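You operate a simulated robot arm through the tools that you are given. There is no shell and no other tool.

The job below is to be done with a simulated robot arm. You get a single attempt, and the scene is never put back.

JOB
Bring the blue slide to rest over the blue pad.
Fine: buttons alone move it; set red pins as stops in the hole plate before the air lever goes on; it stays on; the pads never move; any pins.

The check looks at the end state, three seconds after you hand in, the way a careful person would. Anything else that was tipped, shoved, dropped, spilled or broken makes it a failure.

ROBOT AND FRAMES
A 6-joint arm with a two-finger gripper, fixed in place. Base frame: the origin is on the floor under the middle of its stand, x ahead of it, y to its left, z up; the work surface is at about z = 0.852. Units: m, degrees, N and s.
It reaches about 1.572 m from its shoulder. Its first joint turns from -166.0 to 166.0 degrees. Payload 2.45 kg.
The tool frame sits at the grasp point between the pads (the TCP): z along the fingers, y along the line on which they close. The tips reach 0.02 m beyond it. The gripper opens to 0.14 m; its body begins 0.168 m behind the TCP.
Orientation is that of the tool frame in the base frame, as [roll, pitch, yaw] about the fixed x, y, z axes, in that order (R = Rz(yaw) Ry(pitch) Rx(roll)). With the fingers straight down and closing along the base's y, the tool's x points along the base's -x, its y along +y and its z along -z.

CONTROLS
- The arm moves only by the tool play_rows. Its argument "rows" is a list of rows, each an object of numbers (a shift or turn left out is 0, a gripper value left out holds the last): "x", "y", "z": the shift along the tool's x, y, z in m; "rx", "ry", "rz": the turn, a rotation vector about the tool's x, y, z in degrees; "hand": the finger opening in m, from 0 to 0.14. In form: [{"x": .., "y": .., "z": .., "rx": .., "ry": .., "rz": .., "hand": ..}, ...]. A call has 1 to 20 rows; each row is the pose to reach, as a shift and turn from the pose commanded when the call began, along the tool's axes at that moment. Each row takes 0.2 s and may step no farther than 0.05 m and 8.6 degrees from the row before; otherwise, or with a gripper value out of range, the whole call is refused. A pose out of reach is approached as far as the arm can. The call stops where the force on the tool passes 90 N (or 10 N more than at its start, if that is more) or the arm is blocked; 0.2 s more then pass. The fingers move at their own pace (about 0.045 m/s each) and stop on an object; they squeeze with about 25 N. The grip force told is the motor's: it shows also when the fingers shut on nothing. Time passes only in rows, and 0.2 s behind the last, so rows that repeat a pose let the fingers close. The reply holds the time, the measured pose of the TCP, the force on the tool along the base axes, the opening and the grip force, in the units named above and with some noise, with the torque about the TCP (base axes, N m) and any sound that the robot's microphone picked up.
- Cameras (640 x 400 px; columns grow to the right, rows downward): "scene" is fixed at [0.0484, -0.6478, 1.5649]; the picture's right is [0.75, -0.66, 0.00], its down [-0.29, -0.33, -0.90] and it looks along [0.59, 0.68, -0.44] (base axes); focal length 344 px, centre (320, 200). "wrist" rides on the gripper at [0.078, 0.011, -0.209] in the tool frame; the picture's right is [-0.14, 0.99, 0.00], its down [-0.92, -0.13, -0.37] and it looks along [-0.36, -0.05, 0.93] (tool axes); focal length 280 px, centre (320, 200). There is no depth. A picture from a camera that has moved, and an enlarged one, comes with that camera's place and axes in the base frame and with its lens.
- camera(camera): a new picture of that camera. It takes no simulated time.
- zoom(camera, box): a new picture of the part [left, top, right, bottom] of that camera's present view, enlarged. It takes no simulated time.
- finish_job(): hands the job in; it is judged then, once.

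Places have to be worked out from the pictures, the camera data and where the tool is seen. Open the gripper and draw the arm clear of the work before you hand the job in, unless the task says otherwise.

The tools are called after ">>>" as name(argument=value, ...) on one line, values as JSON. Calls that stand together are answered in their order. play_rows: Moves the arm, as the interface text tells. Its arguments: {"type":"object","properties":{"rows":{"type":"array","items":{"type":"object","properties":{"x":{"type":"number"},"y":{"type":"number"},"z":{"type":"number"},"rx":{"type":"number"},"ry":{"type":"number"},"rz":{"type":"number"},"hand":{"type":"number"}}}}},"required":["rows"]} The other tools are called the same way: camera (camera) takes a picture; zoom (camera, box) takes an enlarged picture of a part of a camera's view; finish_job () hands the job in.

At the start:

```text
t: 0.0
tcp_pos: [0.7759, 0.2559, 1.1481]
tcp_rot: [179.9, 0.1, 179.9]
contact_force: [0.0, -0.3, 0.2]
moment: [-0.01, 0.02, 0.0]
gripper_width: 0.1401
grip_force: 0.0
```

scene: 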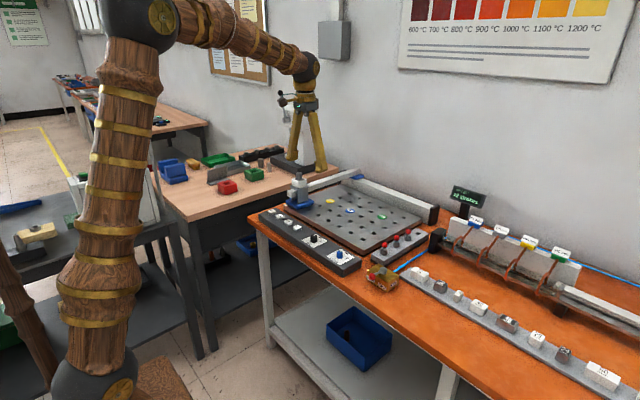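
wrist: 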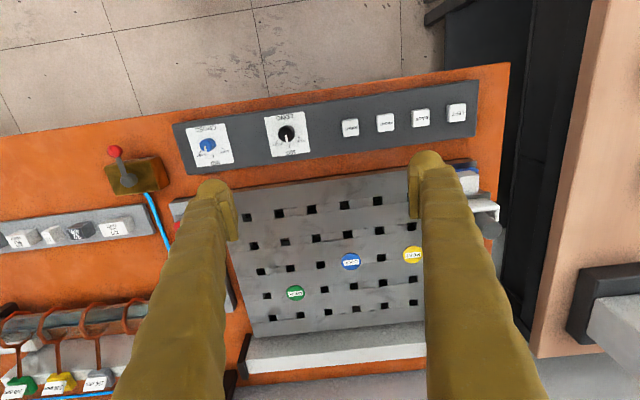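

I'll start by taking enlarged views of the bench to understand the panel, hole plate, pins and lever.

>>> zoom(camera="scene", box=[240, 160, 460, 300])

>>> zoom(camera="wrist", box=[160, 80, 520, 220])

>>> zoom(camera="wrist", box=[200, 180, 520, 380])

>>> zoom(camera="wrist", box=[0, 120, 240, 400])

>>> zoom(camera="scene", box=[420, 180, 640, 400])

```text
2.86 times, centred on (350, 230) of scene
camera zoom: at [0.0484, -0.6478, 1.5649], right [0.75, -0.66, 0.0], down [-0.29, -0.33, -0.9], along [0.59, 0.68, -0.44], focal length 984 px, centre (234, 114)
```

zoom: 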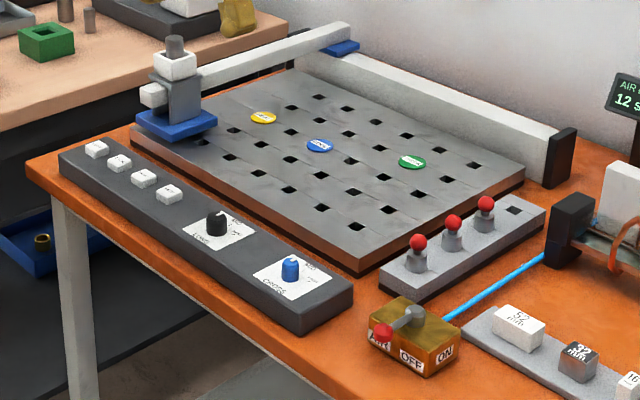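

```text
1.78 times, centred on (340, 150) of wrist
camera zoom: at [0.6985, 0.2664, 1.3563], right [0.14, 0.99, 0.0], down [0.92, -0.13, 0.37], along [0.37, -0.05, -0.93], focal length 498 px, centre (284, 289)
```

zoom: 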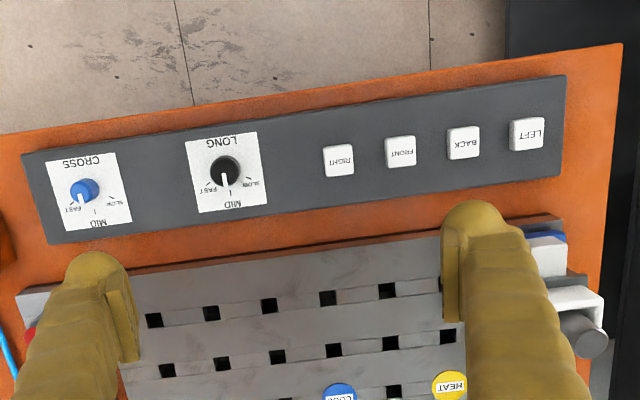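

```text
2.00 times, centred on (360, 280) of wrist
camera zoom: at [0.6985, 0.2664, 1.3563], right [0.14, 0.99, 0.0], down [0.92, -0.13, 0.37], along [0.37, -0.05, -0.93], focal length 561 px, centre (240, 40)
```

zoom: 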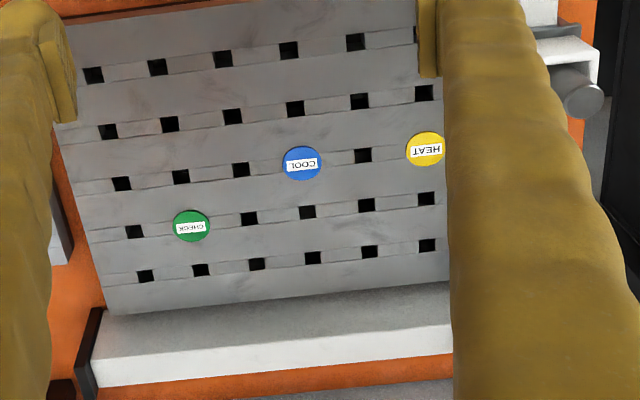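

```text
1.43 times, centred on (120, 260) of wrist
camera zoom: at [0.6985, 0.2664, 1.3563], right [0.14, 0.99, 0.0], down [0.92, -0.13, 0.37], along [0.37, -0.05, -0.93], focal length 401 px, centre (606, 114)
```

zoom: 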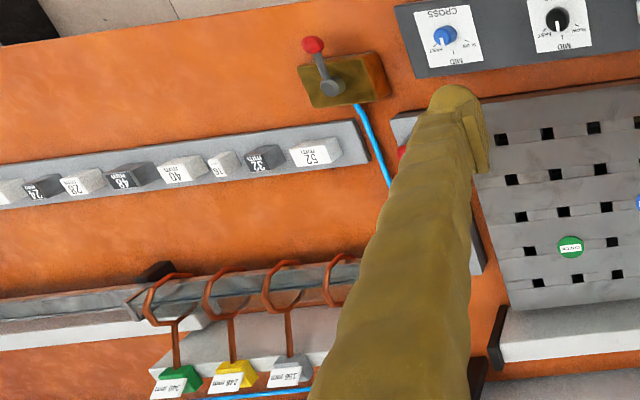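

```text
1.82 times, centred on (530, 290) of scene
camera zoom: at [0.0484, -0.6478, 1.5649], right [0.75, -0.66, 0.0], down [-0.29, -0.33, -0.9], along [0.59, 0.68, -0.44], focal length 626 px, centre (-62, 36)
```

zoom: 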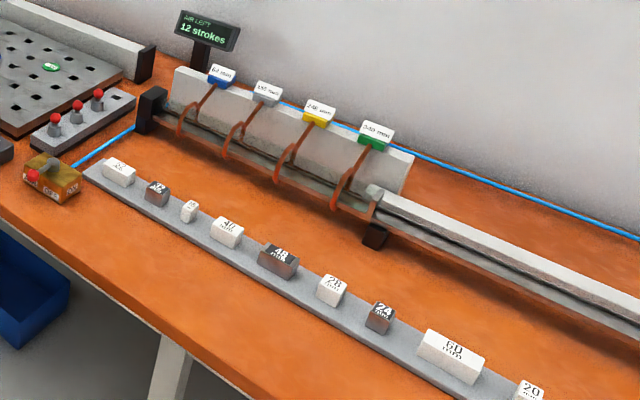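

The bench has a slide gantry with LEFT/BACK/FRONT/RIGHT buttons, LONG and CROSS speed knobs, a 5x6 hole plate, three red pins in a rack and the AIR lever. I'll zoom in more closely on the knobs, slide, pins and display.

>>> zoom(camera="wrist", box=[170, 110, 330, 190])

>>> zoom(camera="scene", box=[280, 160, 380, 220])

>>> zoom(camera="scene", box=[360, 210, 460, 300])

>>> zoom(camera="scene", box=[440, 170, 520, 230])

>>> zoom(camera="scene", box=[250, 200, 370, 280])

```text
4.00 times, centred on (250, 150) of wrist
camera zoom: at [0.6985, 0.2664, 1.3563], right [0.14, 0.99, 0.0], down [0.92, -0.13, 0.37], along [0.37, -0.05, -0.93], focal length 1122 px, centre (600, 400)
```

zoom: 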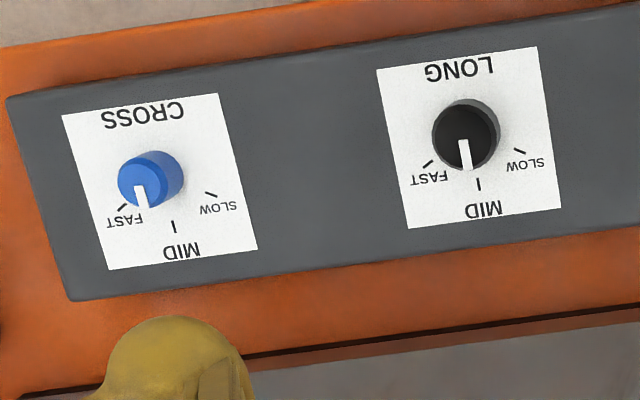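

```text
6.40 times, centred on (330, 190) of scene
camera zoom: at [0.0484, -0.6478, 1.5649], right [0.75, -0.66, 0.0], down [-0.29, -0.33, -0.9], along [0.59, 0.68, -0.44], focal length 2205 px, centre (256, 264)
```

zoom: 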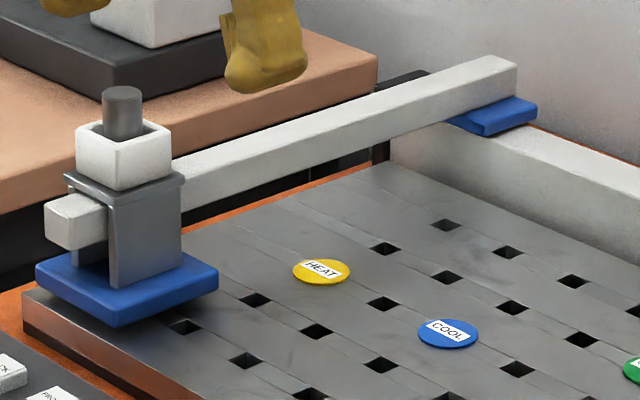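

```text
4.44 times, centred on (410, 255) of scene
camera zoom: at [0.0484, -0.6478, 1.5649], right [0.75, -0.66, 0.0], down [-0.29, -0.33, -0.9], along [0.59, 0.68, -0.44], focal length 1531 px, centre (-80, -44)
```

zoom: 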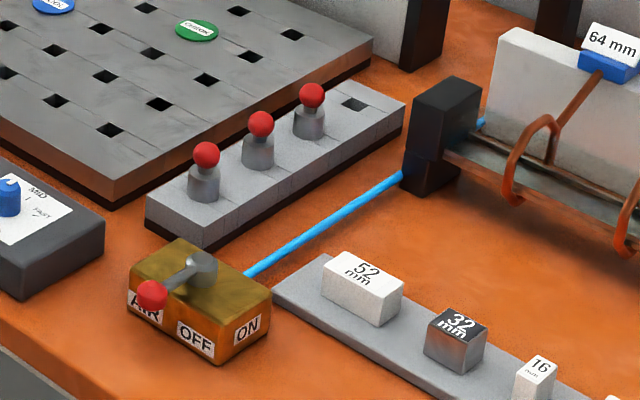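

```text
6.67 times, centred on (480, 200) of scene
camera zoom: at [0.0484, -0.6478, 1.5649], right [0.75, -0.66, 0.0], down [-0.29, -0.33, -0.9], along [0.59, 0.68, -0.44], focal length 2297 px, centre (-747, 200)
```

zoom: 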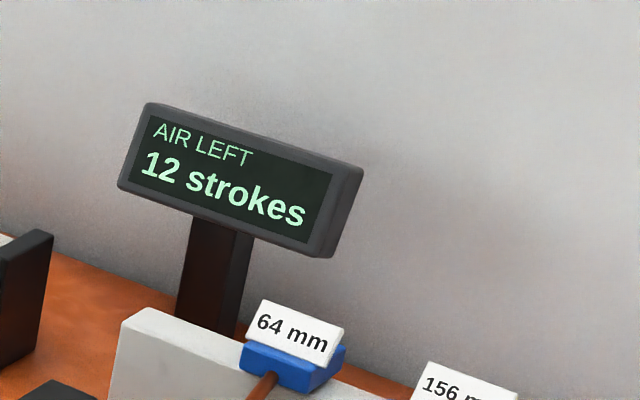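

```text
5.00 times, centred on (310, 240) of scene
camera zoom: at [0.0484, -0.6478, 1.5649], right [0.75, -0.66, 0.0], down [-0.29, -0.33, -0.9], along [0.59, 0.68, -0.44], focal length 1722 px, centre (370, 0)
```

zoom: 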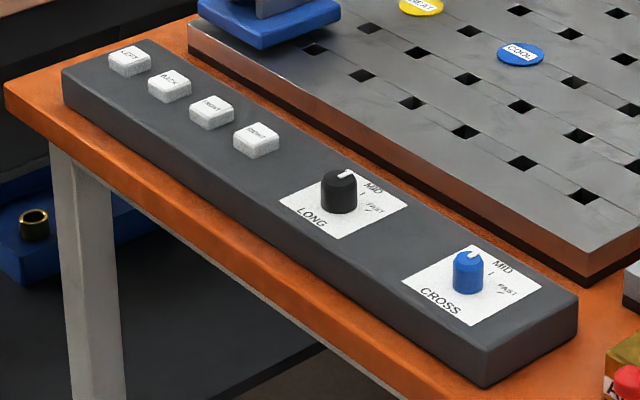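

The slide carries a cup with a loose cylinder, so impacts may matter. I read LONG as near MID, CROSS between FAST and MID, and the lever pointing to −x (OFF). I'll move over the pin rack and lever at a safe height for a closer look.

>>> play_rows(rows=[{"x": -0.01, "y": -0.04, "z": 0.0}, {"x": -0.02, "y": -0.08, "z": 0.0}, {"x": -0.03, "y": -0.12, "z": 0.01}, {"x": -0.04, "y": -0.16, "z": 0.02}, {"x": -0.05, "y": -0.2, "z": 0.03}, {"x": -0.06, "y": -0.24, "z": 0.04}, {"x": -0.074, "y": -0.286, "z": 0.048}, {"x": -0.074, "y": -0.286, "z": 0.048}])

>>> camera(camera="wrist")

>>> camera(camera="scene")

```text
t: 1.8
tcp_pos: [0.8515, -0.0285, 1.1029]
tcp_rot: [179.9, -0.1, -179.8]
contact_force: [-0.6, 0.0, 0.8]
moment: [-0.01, -0.02, 0.0]
gripper_width: 0.1399
grip_force: 0.1
```

```text
taken
camera wrist: at [0.773, -0.0178, 1.3105], right [0.14, 0.99, 0.0], down [0.92, -0.13, 0.37], along [0.37, -0.05, -0.93], focal length 280 px, centre (320, 200)
```

wrist: 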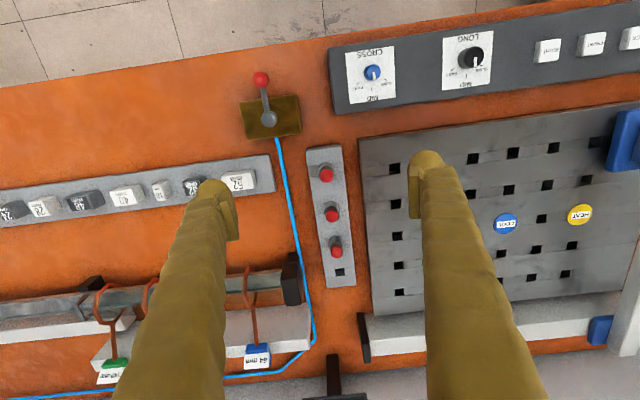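

```text
taken
```

scene: 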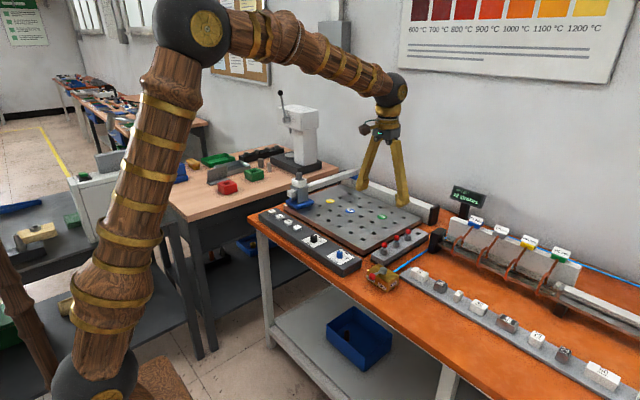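

Now the rack and lever are in view; I'll zoom in on them.

>>> zoom(camera="wrist", box=[220, 60, 380, 300])

>>> zoom(camera="wrist", box=[290, 140, 390, 300])

>>> zoom(camera="wrist", box=[440, 90, 640, 330])

>>> zoom(camera="wrist", box=[330, 30, 490, 120])

```text
1.67 times, centred on (300, 180) of wrist
camera zoom: at [0.773, -0.0178, 1.3105], right [0.14, 0.99, 0.0], down [0.92, -0.13, 0.37], along [0.37, -0.05, -0.93], focal length 467 px, centre (353, 233)
```

zoom: 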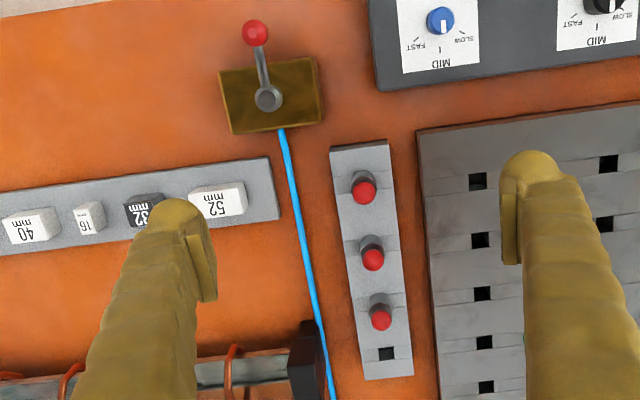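

```text
2.50 times, centred on (340, 220) of wrist
camera zoom: at [0.773, -0.0178, 1.3105], right [0.14, 0.99, 0.0], down [0.92, -0.13, 0.37], along [0.37, -0.05, -0.93], focal length 701 px, centre (270, 150)
```

zoom: 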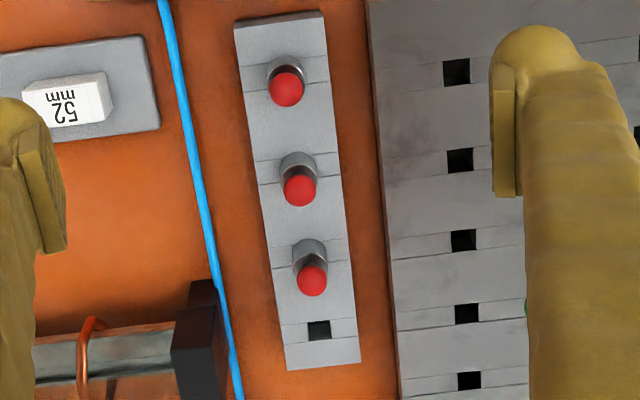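

```text
1.67 times, centred on (540, 210) of wrist
camera zoom: at [0.773, -0.0178, 1.3105], right [0.14, 0.99, 0.0], down [0.92, -0.13, 0.37], along [0.37, -0.05, -0.93], focal length 467 px, centre (-47, 183)
```

zoom: 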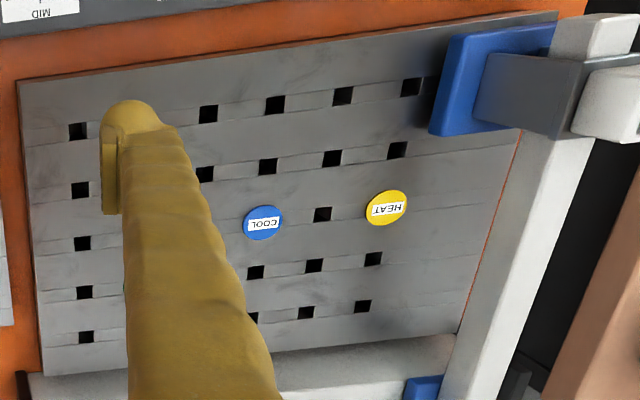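

```text
4.00 times, centred on (410, 75) of wrist
camera zoom: at [0.773, -0.0178, 1.3105], right [0.14, 0.99, 0.0], down [0.92, -0.13, 0.37], along [0.37, -0.05, -0.93], focal length 1122 px, centre (-40, 700)
```

zoom: 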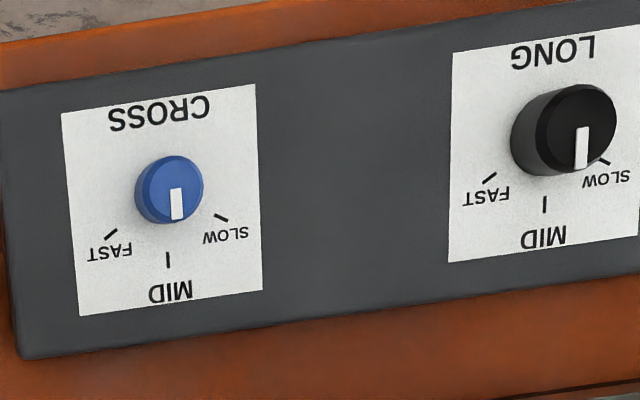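

Both knobs read MID, three pins sit in the rack, and the slide starts one column beyond the holes, near row 1. I'll move above the slide and look closely to measure its base and the beam height against the pins.

>>> play_rows(rows=[{"x": 0.0, "y": 0.0, "z": -0.03}, {"x": 0.003, "y": 0.045, "z": -0.04}, {"x": 0.006, "y": 0.09, "z": -0.04}, {"x": 0.009, "y": 0.135, "z": -0.04}, {"x": 0.012, "y": 0.18, "z": -0.04}, {"x": 0.015, "y": 0.225, "z": -0.04}, {"x": 0.018, "y": 0.27, "z": -0.04}, {"x": 0.021, "y": 0.315, "z": -0.04}, {"x": 0.024, "y": 0.36, "z": -0.04}, {"x": 0.027, "y": 0.405, "z": -0.04}, {"x": 0.03, "y": 0.45, "z": -0.03}, {"x": 0.031, "y": 0.468, "z": -0.02}, {"x": 0.031, "y": 0.468, "z": -0.02}])

>>> camera(camera="wrist")

```text
t: 4.6
tcp_pos: [0.8203, 0.4377, 1.1187]
tcp_rot: [180.0, 0.1, 180.0]
contact_force: [0.5, -0.7, -0.5]
moment: [0.01, -0.01, 0.01]
gripper_width: 0.1401
grip_force: 0.1
```

```text
taken
camera wrist: at [0.7414, 0.4482, 1.3275], right [0.14, 0.99, 0.0], down [0.92, -0.13, 0.37], along [0.37, -0.05, -0.93], focal length 280 px, centre (320, 200)
```

wrist: 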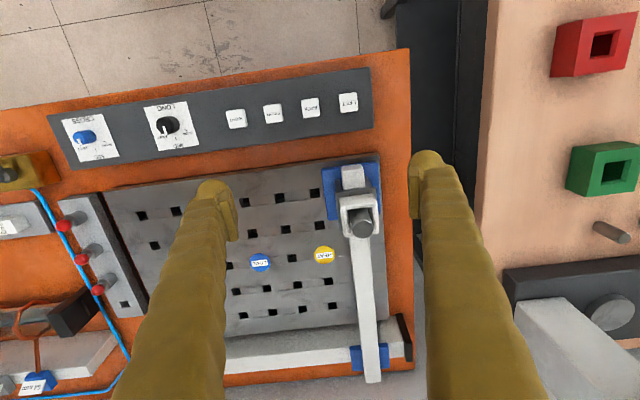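

>>> zoom(camera="wrist", box=[230, 140, 430, 265])

>>> zoom(camera="wrist", box=[230, 260, 430, 385])

>>> zoom(camera="wrist", box=[50, 180, 210, 330])

```text
3.20 times, centred on (330, 202) of wrist
camera zoom: at [0.7414, 0.4482, 1.3275], right [0.14, 0.99, 0.0], down [0.92, -0.13, 0.37], along [0.37, -0.05, -0.93], focal length 897 px, centre (288, 192)
```

zoom: 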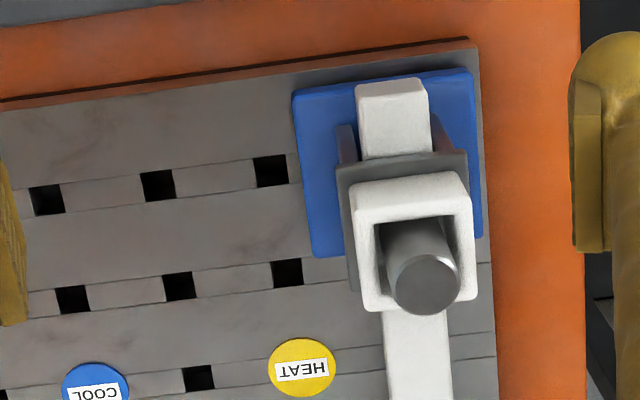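

```text
3.20 times, centred on (330, 322) of wrist
camera zoom: at [0.7414, 0.4482, 1.3275], right [0.14, 0.99, 0.0], down [0.92, -0.13, 0.37], along [0.37, -0.05, -0.93], focal length 897 px, centre (288, -192)
```

zoom: 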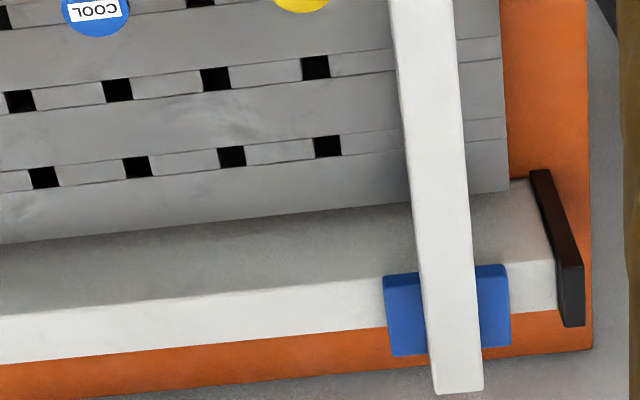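

```text
2.67 times, centred on (130, 255) of wrist
camera zoom: at [0.7414, 0.4482, 1.3275], right [0.14, 0.99, 0.0], down [0.92, -0.13, 0.37], along [0.37, -0.05, -0.93], focal length 748 px, centre (827, 53)
```

zoom: 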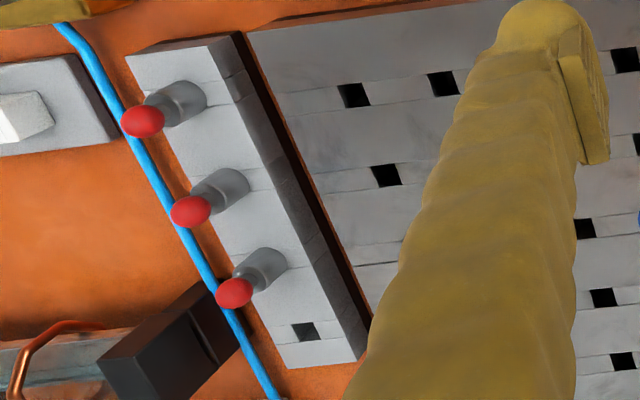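

Triangulating across three wrist views gives the following:
- The plate and rack tops are at z≈0.853, and the hole pitch is ≈0.0647 m.
- Row 1 is at x≈0.912 and column 6 at y≈0.414.
- The slide is centred at row 1, column 7. COOL is at row 3, column 4.
- The beam underside is ≈0.915, against pin tops of ≈0.900.

The plan is one pin at row 1 / column 3 and one at row 4 / column 4, then RIGHT followed by BACK. First I'll move above the nearest pin at about (0.898, -0.025).

>>> play_rows(rows=[{"x": -0.0077, "y": -0.0463, "z": 0, "hand": 0.07}, {"x": -0.0155, "y": -0.0926, "z": 0}, {"x": -0.0232, "y": -0.1389, "z": 0}, {"x": -0.0309, "y": -0.1852, "z": 0}, {"x": -0.0387, "y": -0.2315, "z": 0}, {"x": -0.0464, "y": -0.2778, "z": 0}, {"x": -0.0541, "y": -0.3241, "z": 0}, {"x": -0.0618, "y": -0.3704, "z": 0}, {"x": -0.0696, "y": -0.4167, "z": 0}, {"x": -0.0773, "y": -0.463, "z": 0}, {"x": -0.0773, "y": -0.463, "z": 0.04}, {"x": -0.0773, "y": -0.463, "z": 0.08}, {"x": -0.0773, "y": -0.463, "z": 0.12}, {"x": -0.0773, "y": -0.463, "z": 0.12}])

>>> camera(camera="wrist")

```text
t: 7.6
tcp_pos: [0.8982, -0.0257, 1.0013]
tcp_rot: [179.9, 0.1, -179.9]
contact_force: [-0.7, 0.7, -0.1]
moment: [-0.01, 0.02, -0.03]
gripper_width: 0.0698
grip_force: 0.2
```

```text
taken
camera wrist: at [0.8199, -0.0145, 1.21], right [0.14, 0.99, 0.0], down [0.92, -0.13, 0.37], along [0.37, -0.05, -0.93], focal length 280 px, centre (320, 200)
```

wrist: 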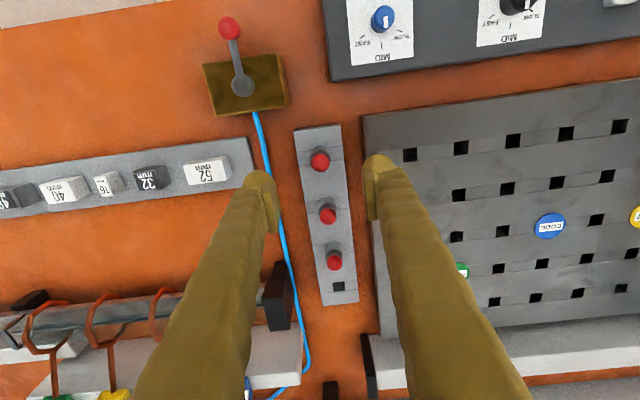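

The view confirms pin 1 at about (0.896, -0.026). I'll descend to z≈0.92 first and check the alignment.

>>> play_rows(rows=[{"x": 0.0015, "y": 0.0, "z": 0.03}, {"x": 0.0015, "y": 0.0, "z": 0.06}, {"x": 0.0015, "y": 0.0, "z": 0.08}, {"x": 0.0015, "y": 0.0, "z": 0.08}])

>>> camera(camera="wrist")

>>> zoom(camera="scene", box=[360, 190, 440, 290])

```text
t: 8.6
tcp_pos: [0.8963, -0.0257, 0.9207]
tcp_rot: [179.9, 0.1, 179.9]
contact_force: [-0.1, -0.6, 0.4]
moment: [0.0, 0.01, -0.02]
gripper_width: 0.0702
grip_force: 0.0
```

```text
taken
camera wrist: at [0.8185, -0.0141, 1.1293], right [0.14, 0.99, 0.0], down [0.92, -0.13, 0.37], along [0.37, -0.05, -0.93], focal length 280 px, centre (320, 200)
```

wrist: 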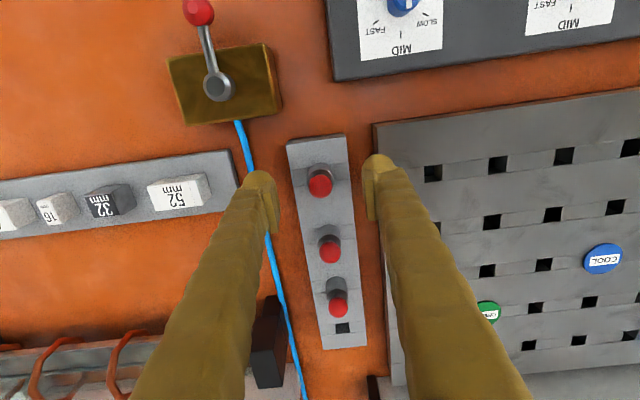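

```text
4.00 times, centred on (400, 240) of scene
camera zoom: at [0.0484, -0.6478, 1.5649], right [0.75, -0.66, 0.0], down [-0.29, -0.33, -0.9], along [0.59, 0.68, -0.44], focal length 1378 px, centre (0, 40)
```

zoom: 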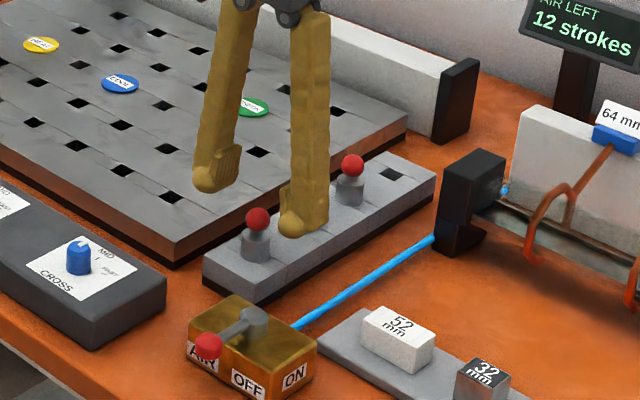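

The ball sits at (0.897, -0.025) under the TCP. I'll go down to z≈0.880 in small steps and close on the collar.

>>> play_rows(rows=[{"x": -0.0005, "y": 0.0005, "z": 0.015}, {"x": -0.0005, "y": 0.0005, "z": 0.03}, {"x": -0.0005, "y": 0.0005, "z": 0.04}, {"x": -0.0005, "y": 0.0005, "z": 0.04}])

>>> camera(camera="wrist")

>>> zoom(camera="scene", box=[360, 190, 440, 290])

```text
t: 9.6
tcp_pos: [0.8962, -0.0237, 0.8791]
tcp_rot: [179.9, -0.1, -180.0]
contact_force: [0.6, 0.0, 0.6]
moment: [0.01, 0.0, 0.0]
gripper_width: 0.0698
grip_force: 0.0
```

```text
taken
camera wrist: at [0.8176, -0.0134, 1.0877], right [0.14, 0.99, 0.0], down [0.92, -0.13, 0.37], along [0.37, -0.05, -0.93], focal length 280 px, centre (320, 200)
```

wrist: 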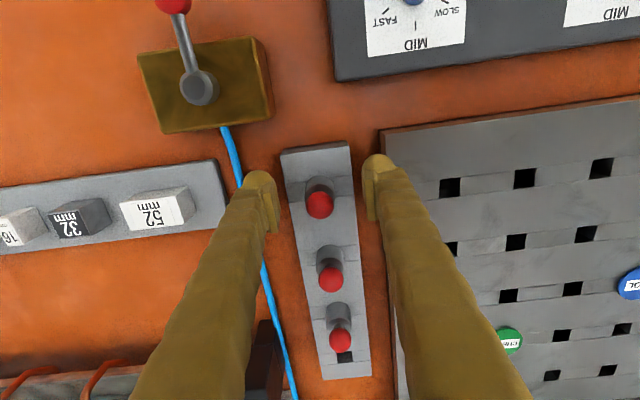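

```text
4.00 times, centred on (400, 240) of scene
camera zoom: at [0.0484, -0.6478, 1.5649], right [0.75, -0.66, 0.0], down [-0.29, -0.33, -0.9], along [0.59, 0.68, -0.44], focal length 1378 px, centre (0, 40)
```

zoom: 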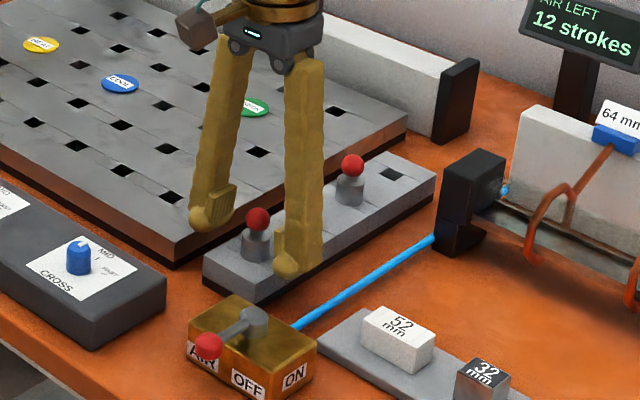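

The fingers straddle pin 1, so I'll close the gripper on it.

>>> play_rows(rows=[{"x": -0.0012, "y": -0.0012, "z": 0.0}, {"x": -0.0012, "y": -0.0012, "hand": 0.0}, {"x": -0.0012, "y": -0.0012, "hand": 0.0}, {"x": -0.0012, "y": -0.0012, "hand": 0.0}, {"x": -0.0012, "y": -0.0012, "hand": 0.0}, {"x": -0.0012, "y": -0.0012, "hand": 0.0}, {"x": -0.0012, "y": -0.0012, "hand": 0.0}])

>>> camera(camera="wrist")

```text
t: 11.2
tcp_pos: [0.8967, -0.0258, 0.8783]
tcp_rot: [180.0, 0.1, -180.0]
contact_force: [-0.5, -0.2, 0.4]
moment: [-0.03, -0.01, -0.02]
gripper_width: 0.0245
grip_force: 25.0
```

```text
taken
camera wrist: at [0.8188, -0.0146, 1.0878], right [0.14, 0.99, 0.0], down [0.92, -0.13, 0.37], along [0.37, -0.05, -0.93], focal length 280 px, centre (320, 200)
```

wrist: 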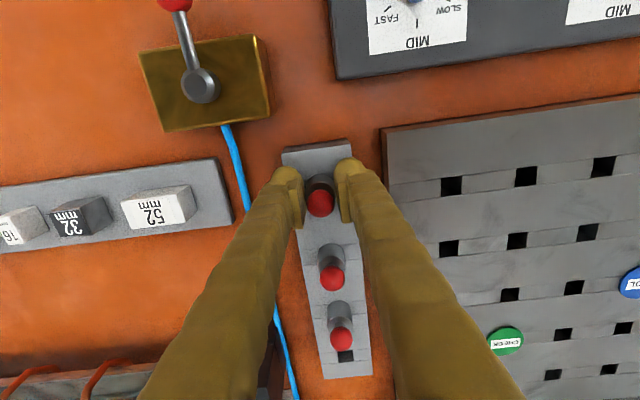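

I have the collar gripped (diameter ≈0.0245 m). I'll lift it straight up out of the rack.

>>> play_rows(rows=[{"z": -0.01}, {"z": -0.02}, {"z": -0.04}, {"z": -0.07}, {"z": -0.1}, {"z": -0.12}, {"z": -0.12}])

>>> camera(camera="wrist")

>>> zoom(camera="scene", box=[350, 160, 450, 260])

```text
t: 12.8
tcp_pos: [0.8972, -0.0269, 1.0]
tcp_rot: [179.9, 0.2, -180.0]
contact_force: [-0.7, -0.4, -1.2]
moment: [-0.01, 0.0, 0.03]
gripper_width: 0.0246
grip_force: 24.5
```

```text
taken
camera wrist: at [0.8183, -0.0155, 1.2085], right [0.14, 0.99, 0.0], down [0.92, -0.13, 0.37], along [0.37, -0.05, -0.93], focal length 280 px, centre (320, 200)
```

wrist: 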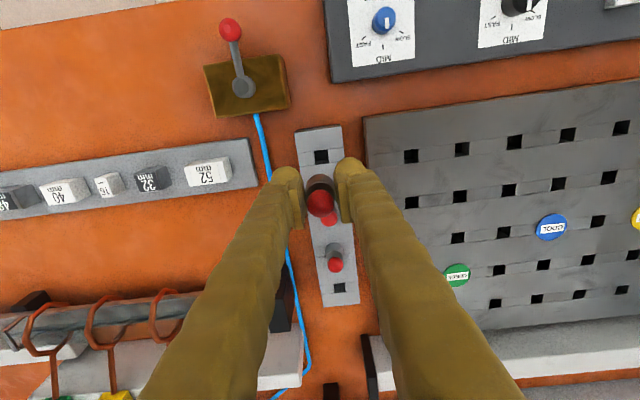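

```text
4.00 times, centred on (400, 210) of scene
camera zoom: at [0.0484, -0.6478, 1.5649], right [0.75, -0.66, 0.0], down [-0.29, -0.33, -0.9], along [0.59, 0.68, -0.44], focal length 1378 px, centre (0, 160)
```

zoom: 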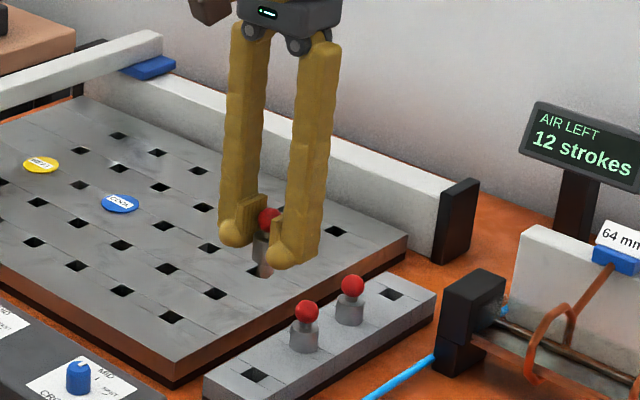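

Pin 1 is out with its short peg showing, and rack hole 1 projects where I expected. I'll carry it over row 1 / column 3 at about (0.912, 0.2195), staying at z=1.0.

>>> play_rows(rows=[{"x": -0.003, "y": 0.045}, {"x": -0.006, "y": 0.09}, {"x": -0.009, "y": 0.135}, {"x": -0.012, "y": 0.18}, {"x": -0.0148, "y": 0.225}, {"x": -0.0148, "y": 0.2464}, {"x": -0.0148, "y": 0.2464}, {"x": -0.0148, "y": 0.2464}])

>>> camera(camera="wrist")

>>> zoom(camera="wrist", box=[220, 100, 420, 240])

```text
t: 14.6
tcp_pos: [0.9115, 0.2226, 0.997]
tcp_rot: [179.9, 0.2, -180.0]
contact_force: [-0.1, 0.0, -1.2]
moment: [0.03, 0.02, -0.01]
gripper_width: 0.0244
grip_force: 24.7
```

```text
taken
camera wrist: at [0.833, 0.2326, 1.2058], right [0.14, 0.99, 0.0], down [0.92, -0.13, 0.37], along [0.37, -0.05, -0.93], focal length 280 px, centre (320, 200)
```

wrist: 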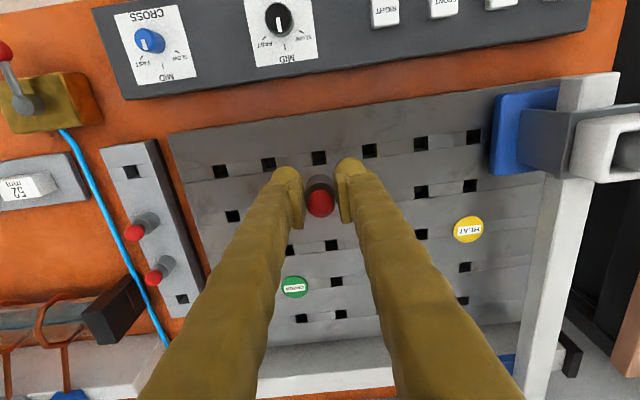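

```text
2.86 times, centred on (320, 170) of wrist
camera zoom: at [0.833, 0.2326, 1.2058], right [0.14, 0.99, 0.0], down [0.92, -0.13, 0.37], along [0.37, -0.05, -0.93], focal length 801 px, centre (320, 286)
```

zoom: 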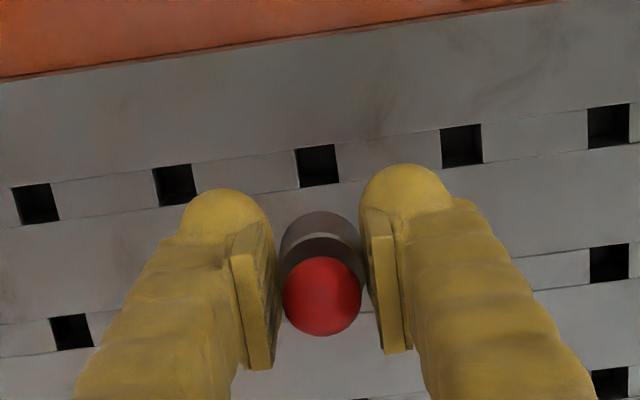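

The target hole appears about 1–2 px left of and slightly below the pin's vertical line, so I'll shift about 2 mm toward −y and 1 mm toward +x. I'll also lower part of the way for a finer look.

>>> play_rows(rows=[{"x": -0.001, "y": -0.002, "z": 0.02}, {"x": -0.001, "y": -0.002, "z": 0.045}, {"x": -0.001, "y": -0.002, "z": 0.07}, {"x": -0.001, "y": -0.002, "z": 0.07}, {"x": -0.001, "y": -0.002, "z": 0.07}])

>>> zoom(camera="wrist", box=[220, 100, 420, 240])

>>> zoom(camera="scene", box=[310, 170, 410, 250])

```text
t: 15.8
tcp_pos: [0.9121, 0.2185, 0.9267]
tcp_rot: [179.9, 0.0, 180.0]
contact_force: [0.1, 0.1, -0.7]
moment: [0.0, -0.03, 0.01]
gripper_width: 0.0248
grip_force: 25.2
```

```text
2.86 times, centred on (320, 170) of wrist
camera zoom: at [0.8344, 0.2289, 1.1354], right [0.14, 0.99, 0.0], down [0.92, -0.13, 0.37], along [0.37, -0.05, -0.93], focal length 801 px, centre (320, 286)
```

zoom: 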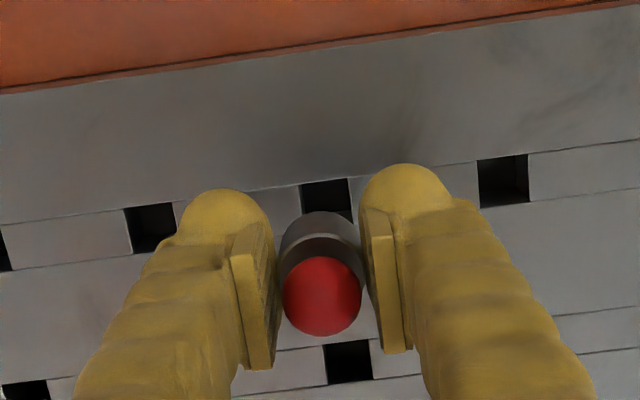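

```text
5.00 times, centred on (360, 210) of scene
camera zoom: at [0.0484, -0.6478, 1.5649], right [0.75, -0.66, 0.0], down [-0.29, -0.33, -0.9], along [0.59, 0.68, -0.44], focal length 1722 px, centre (120, 150)
```

zoom: 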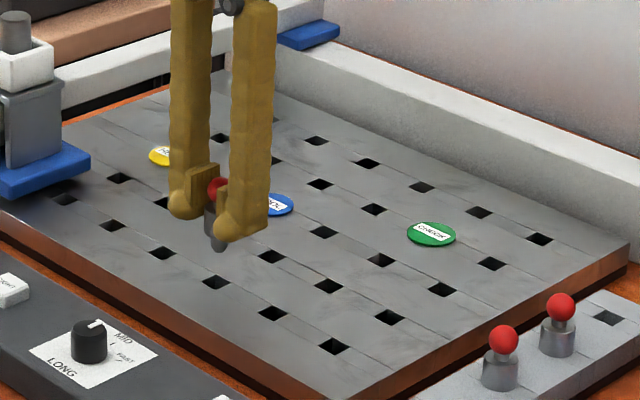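

Both wrist views put the hole at (0.913, 0.220), and the scene view shows the peg about 29 mm above it. I'll correct about +1.5 mm in y and descend until the peg tip is just above the plate.

>>> play_rows(rows=[{"x": 0.0003, "y": 0.0015, "z": 0.008}, {"x": 0.0003, "y": 0.0015, "z": 0.016}, {"x": 0.0003, "y": 0.0015, "z": 0.023}, {"x": 0.0003, "y": 0.0015, "z": 0.023}, {"x": 0.0003, "y": 0.0015, "z": 0.023}])

>>> zoom(camera="wrist", box=[220, 100, 420, 240])

>>> zoom(camera="scene", box=[320, 190, 380, 230])

```text
t: 17.0
tcp_pos: [0.9105, 0.2204, 0.9028]
tcp_rot: [179.9, 0.0, 180.0]
contact_force: [0.1, 0.8, -0.8]
moment: [-0.01, -0.02, -0.02]
gripper_width: 0.0248
grip_force: 24.8
```

```text
2.86 times, centred on (320, 170) of wrist
camera zoom: at [0.8338, 0.2309, 1.1132], right [0.14, 0.99, 0.0], down [0.92, -0.13, 0.37], along [0.37, -0.05, -0.93], focal length 801 px, centre (320, 286)
```

zoom: 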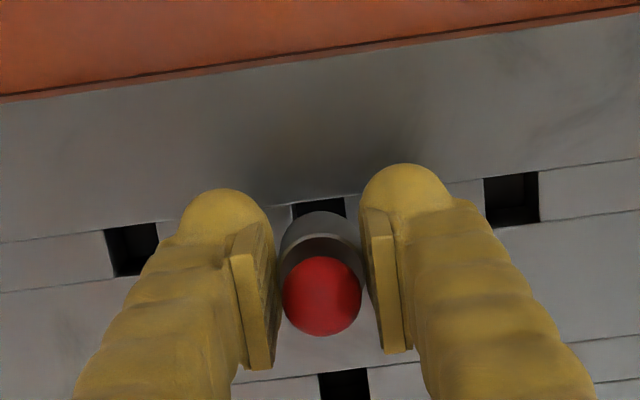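

```text
10.00 times, centred on (350, 210) of scene
camera zoom: at [0.0484, -0.6478, 1.5649], right [0.75, -0.66, 0.0], down [-0.29, -0.33, -0.9], along [0.59, 0.68, -0.44], focal length 3445 px, centre (20, 100)
```

zoom: 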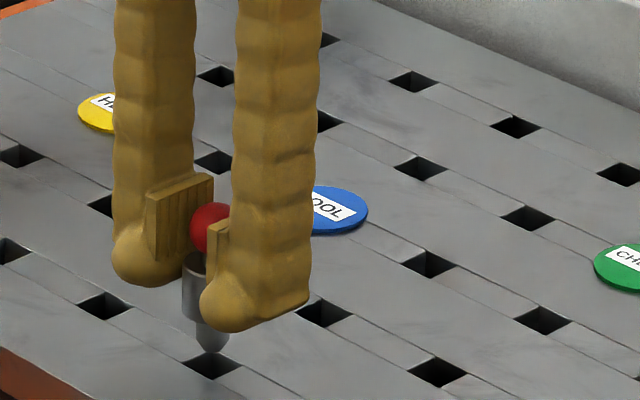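

The tapered peg tip is about 6 mm above the hole and aligned within 1 mm in both views. I'll lower it gently and check the force partway.

>>> play_rows(rows=[{"z": 0.003}, {"z": 0.006}, {"z": 0.009}, {"z": 0.012}, {"z": 0.012}])

>>> zoom(camera="scene", box=[320, 190, 380, 230])

```text
t: 18.2
tcp_pos: [0.9146, 0.2196, 0.8937]
tcp_rot: [180.0, 0.1, 179.9]
contact_force: [-0.3, 0.0, -1.0]
moment: [0.01, -0.01, 0.02]
gripper_width: 0.0249
grip_force: 25.1
```

```text
10.00 times, centred on (350, 210) of scene
camera zoom: at [0.0484, -0.6478, 1.5649], right [0.75, -0.66, 0.0], down [-0.29, -0.33, -0.9], along [0.59, 0.68, -0.44], focal length 3445 px, centre (20, 100)
```

zoom: 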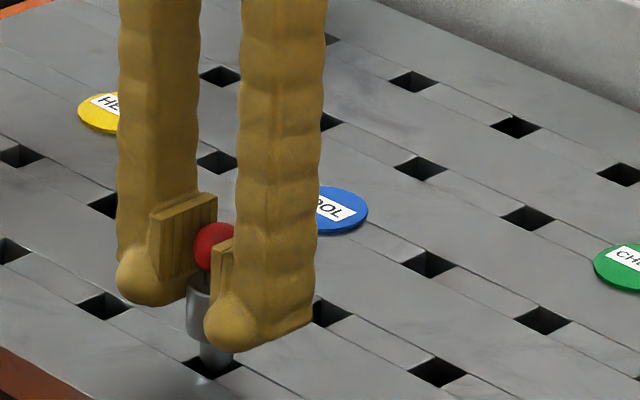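

The peg has entered the hole with no contact force. I'll continue down slowly toward seating, with a small correction back toward −x.

>>> play_rows(rows=[{"x": 0.0008, "z": 0.003}, {"x": 0.0008, "z": 0.006}, {"x": 0.0008, "z": 0.009}, {"x": 0.0008, "z": 0.012}, {"x": 0.0008, "z": 0.012}])

>>> zoom(camera="scene", box=[320, 190, 380, 230])

```text
t: 19.4
tcp_pos: [0.9123, 0.2199, 0.8821]
tcp_rot: [179.9, 0.1, -180.0]
contact_force: [0.4, -0.1, -1.9]
moment: [0.02, -0.01, 0.01]
gripper_width: 0.0246
grip_force: 24.8
```

```text
10.00 times, centred on (350, 210) of scene
camera zoom: at [0.0484, -0.6478, 1.5649], right [0.75, -0.66, 0.0], down [-0.29, -0.33, -0.9], along [0.59, 0.68, -0.44], focal length 3445 px, centre (20, 100)
```

zoom: 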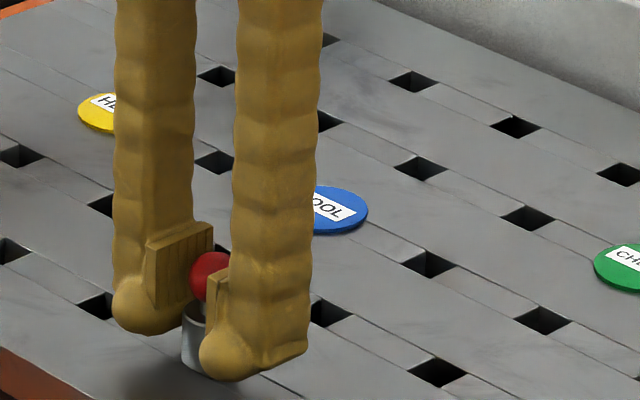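

It is nearly seated, so I'll go down the last few millimetres in 1 mm steps and watch for contact.

>>> play_rows(rows=[{"z": 0.001}, {"z": 0.002}, {"z": 0.003}, {"z": 0.003}])

>>> zoom(camera="scene", box=[320, 190, 380, 230])

```text
t: 20.4
tcp_pos: [0.9127, 0.22, 0.879]
tcp_rot: [-180.0, 0.0, -180.0]
contact_force: [0.3, 0.2, -1.2]
moment: [-0.02, 0.03, 0.03]
gripper_width: 0.0249
grip_force: 25.1
```

```text
10.00 times, centred on (350, 210) of scene
camera zoom: at [0.0484, -0.6478, 1.5649], right [0.75, -0.66, 0.0], down [-0.29, -0.33, -0.9], along [0.59, 0.68, -0.44], focal length 3445 px, centre (20, 100)
```

zoom: 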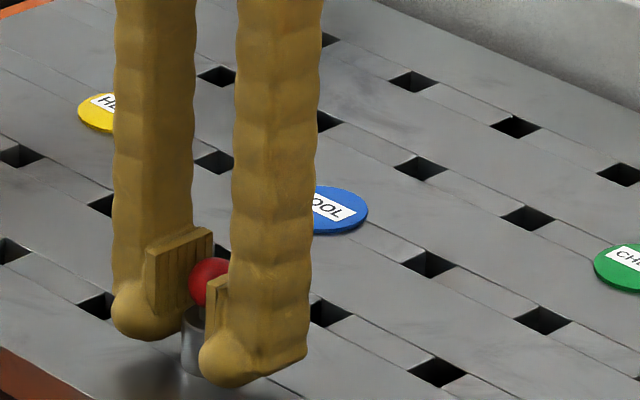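

There's still no contact force, so I'll lower 2 mm more in small steps.

>>> play_rows(rows=[{"z": 0.0007}, {"z": 0.0014}, {"z": 0.002}, {"z": 0.002}])

```text
t: 21.4
tcp_pos: [0.9118, 0.221, 0.8772]
tcp_rot: [179.9, 0.1, 180.0]
contact_force: [4.0, -2.1, 19.0]
moment: [-0.01, -0.16, 0.03]
gripper_width: 0.0248
grip_force: 24.9
```

The 19 N upward reaction means the collar is seated on the plate. I'll release by opening to 0.06, then retreat straight up.

>>> play_rows(rows=[{"z": -0.001, "hand": 0.06}, {"z": -0.001}, {"z": -0.001}, {"z": -0.001}])

>>> camera(camera="wrist")

```text
t: 22.4
tcp_pos: [0.9114, 0.2186, 0.8793]
tcp_rot: [180.0, 0.1, -180.0]
contact_force: [0.1, -0.2, 0.1]
moment: [-0.03, -0.01, 0.0]
gripper_width: 0.06
grip_force: 0.1
```

```text
taken
camera wrist: at [0.8334, 0.2306, 1.0865], right [0.14, 0.99, 0.0], down [0.92, -0.13, 0.37], along [0.37, -0.05, -0.93], focal length 280 px, centre (320, 200)
```

wrist: 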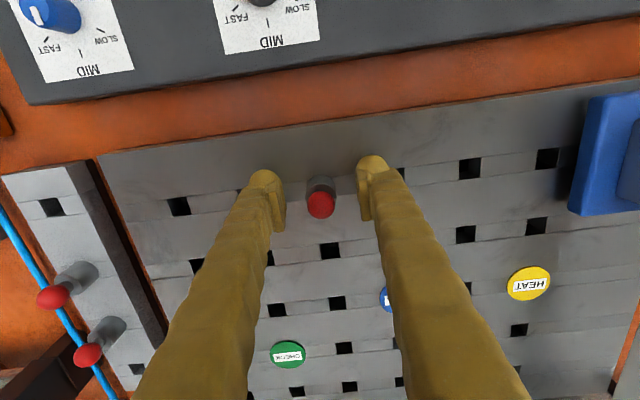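

Pin 1 stands upright in row 1 / column 3. I'll rise and move over pin 2 at about (0.9675, -0.026).

>>> play_rows(rows=[{"z": -0.03}, {"z": -0.07}, {"z": -0.1}, {"z": -0.12}, {"x": -0.01, "y": -0.045, "z": -0.12, "hand": 0.07}, {"x": -0.02, "y": -0.09, "z": -0.12}, {"x": -0.03, "y": -0.135, "z": -0.12}, {"x": -0.04, "y": -0.18, "z": -0.12}, {"x": -0.05, "y": -0.22, "z": -0.12}, {"x": -0.0558, "y": -0.246, "z": -0.12}, {"x": -0.0558, "y": -0.246, "z": -0.12}, {"x": -0.0558, "y": -0.246, "z": -0.09}, {"x": -0.0558, "y": -0.246, "z": -0.05}, {"x": -0.0558, "y": -0.246, "z": -0.045}, {"x": -0.0558, "y": -0.246, "z": -0.045}])

>>> camera(camera="wrist")

>>> zoom(camera="scene", box=[330, 180, 430, 260])

```text
t: 25.6
tcp_pos: [0.9663, -0.0263, 0.9232]
tcp_rot: [179.9, 0.0, 179.9]
contact_force: [0.3, 0.1, -0.2]
moment: [0.02, 0.0, 0.01]
gripper_width: 0.0697
grip_force: 0.0
```

```text
taken
camera wrist: at [0.8897, -0.0162, 1.1318], right [0.14, 0.99, 0.0], down [0.92, -0.13, 0.37], along [0.37, -0.05, -0.93], focal length 280 px, centre (320, 200)
```

wrist: 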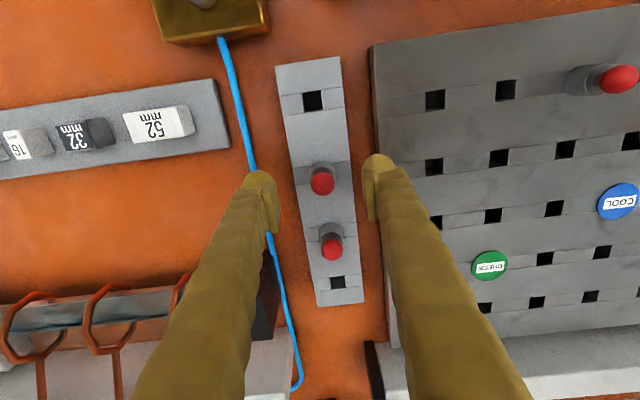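

```text
5.00 times, centred on (380, 220) of scene
camera zoom: at [0.0484, -0.6478, 1.5649], right [0.75, -0.66, 0.0], down [-0.29, -0.33, -0.9], along [0.59, 0.68, -0.44], focal length 1722 px, centre (20, 100)
```

zoom: 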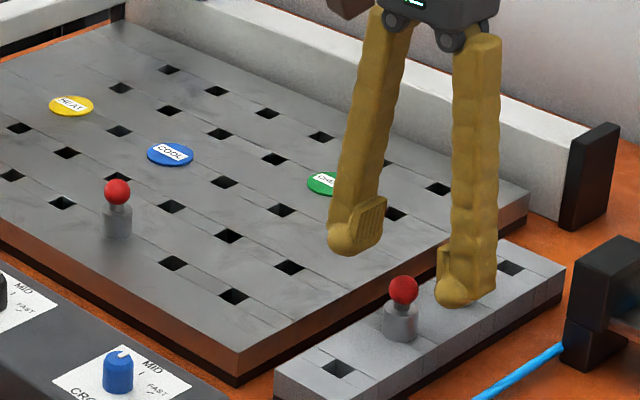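

Pin 2 lies directly below at about (0.966, -0.026). I'll descend to the same grip height and close.

>>> play_rows(rows=[{"z": 0.015}, {"z": 0.03}, {"z": 0.044}, {"z": 0.044}, {"z": 0.044, "hand": 0.0}, {"z": 0.044, "hand": 0.0}, {"z": 0.044}, {"z": 0.044}, {"z": 0.044}, {"z": 0.044}])

>>> camera(camera="wrist")

```text
t: 27.8
tcp_pos: [0.9684, -0.0262, 0.8767]
tcp_rot: [179.9, 0.0, 180.0]
contact_force: [0.7, -0.1, 0.4]
moment: [0.02, 0.0, 0.0]
gripper_width: 0.0244
grip_force: 25.3
```

```text
taken
camera wrist: at [0.8898, -0.0151, 1.0855], right [0.14, 0.99, 0.0], down [0.92, -0.13, 0.37], along [0.37, -0.05, -0.93], focal length 280 px, centre (320, 200)
```

wrist: 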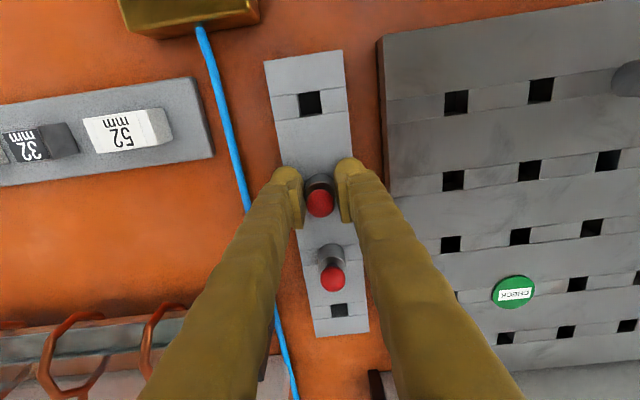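

Gripped pin 2 (0.0244 m). I'll lift straight up and take a zoomed view of its empty rack hole to calibrate the alignment.

>>> play_rows(rows=[{"z": -0.01}, {"z": -0.02}, {"z": -0.035}, {"z": -0.05}, {"z": -0.05}, {"z": -0.05}])

>>> zoom(camera="wrist", box=[220, 100, 420, 240])

```text
t: 29.2
tcp_pos: [0.9684, -0.0257, 0.9272]
tcp_rot: [179.9, -0.1, 180.0]
contact_force: [-0.2, 0.1, -1.2]
moment: [0.0, 0.03, 0.01]
gripper_width: 0.0248
grip_force: 25.3
```

```text
2.86 times, centred on (320, 170) of wrist
camera zoom: at [0.8892, -0.0155, 1.1365], right [0.14, 0.99, 0.0], down [0.92, -0.13, 0.37], along [0.37, -0.05, -0.93], focal length 801 px, centre (320, 286)
```

zoom: 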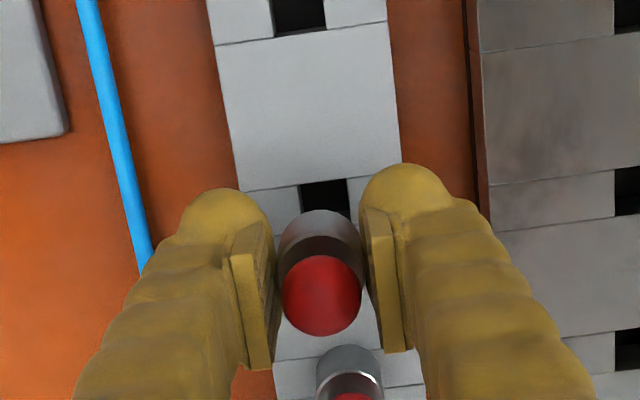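

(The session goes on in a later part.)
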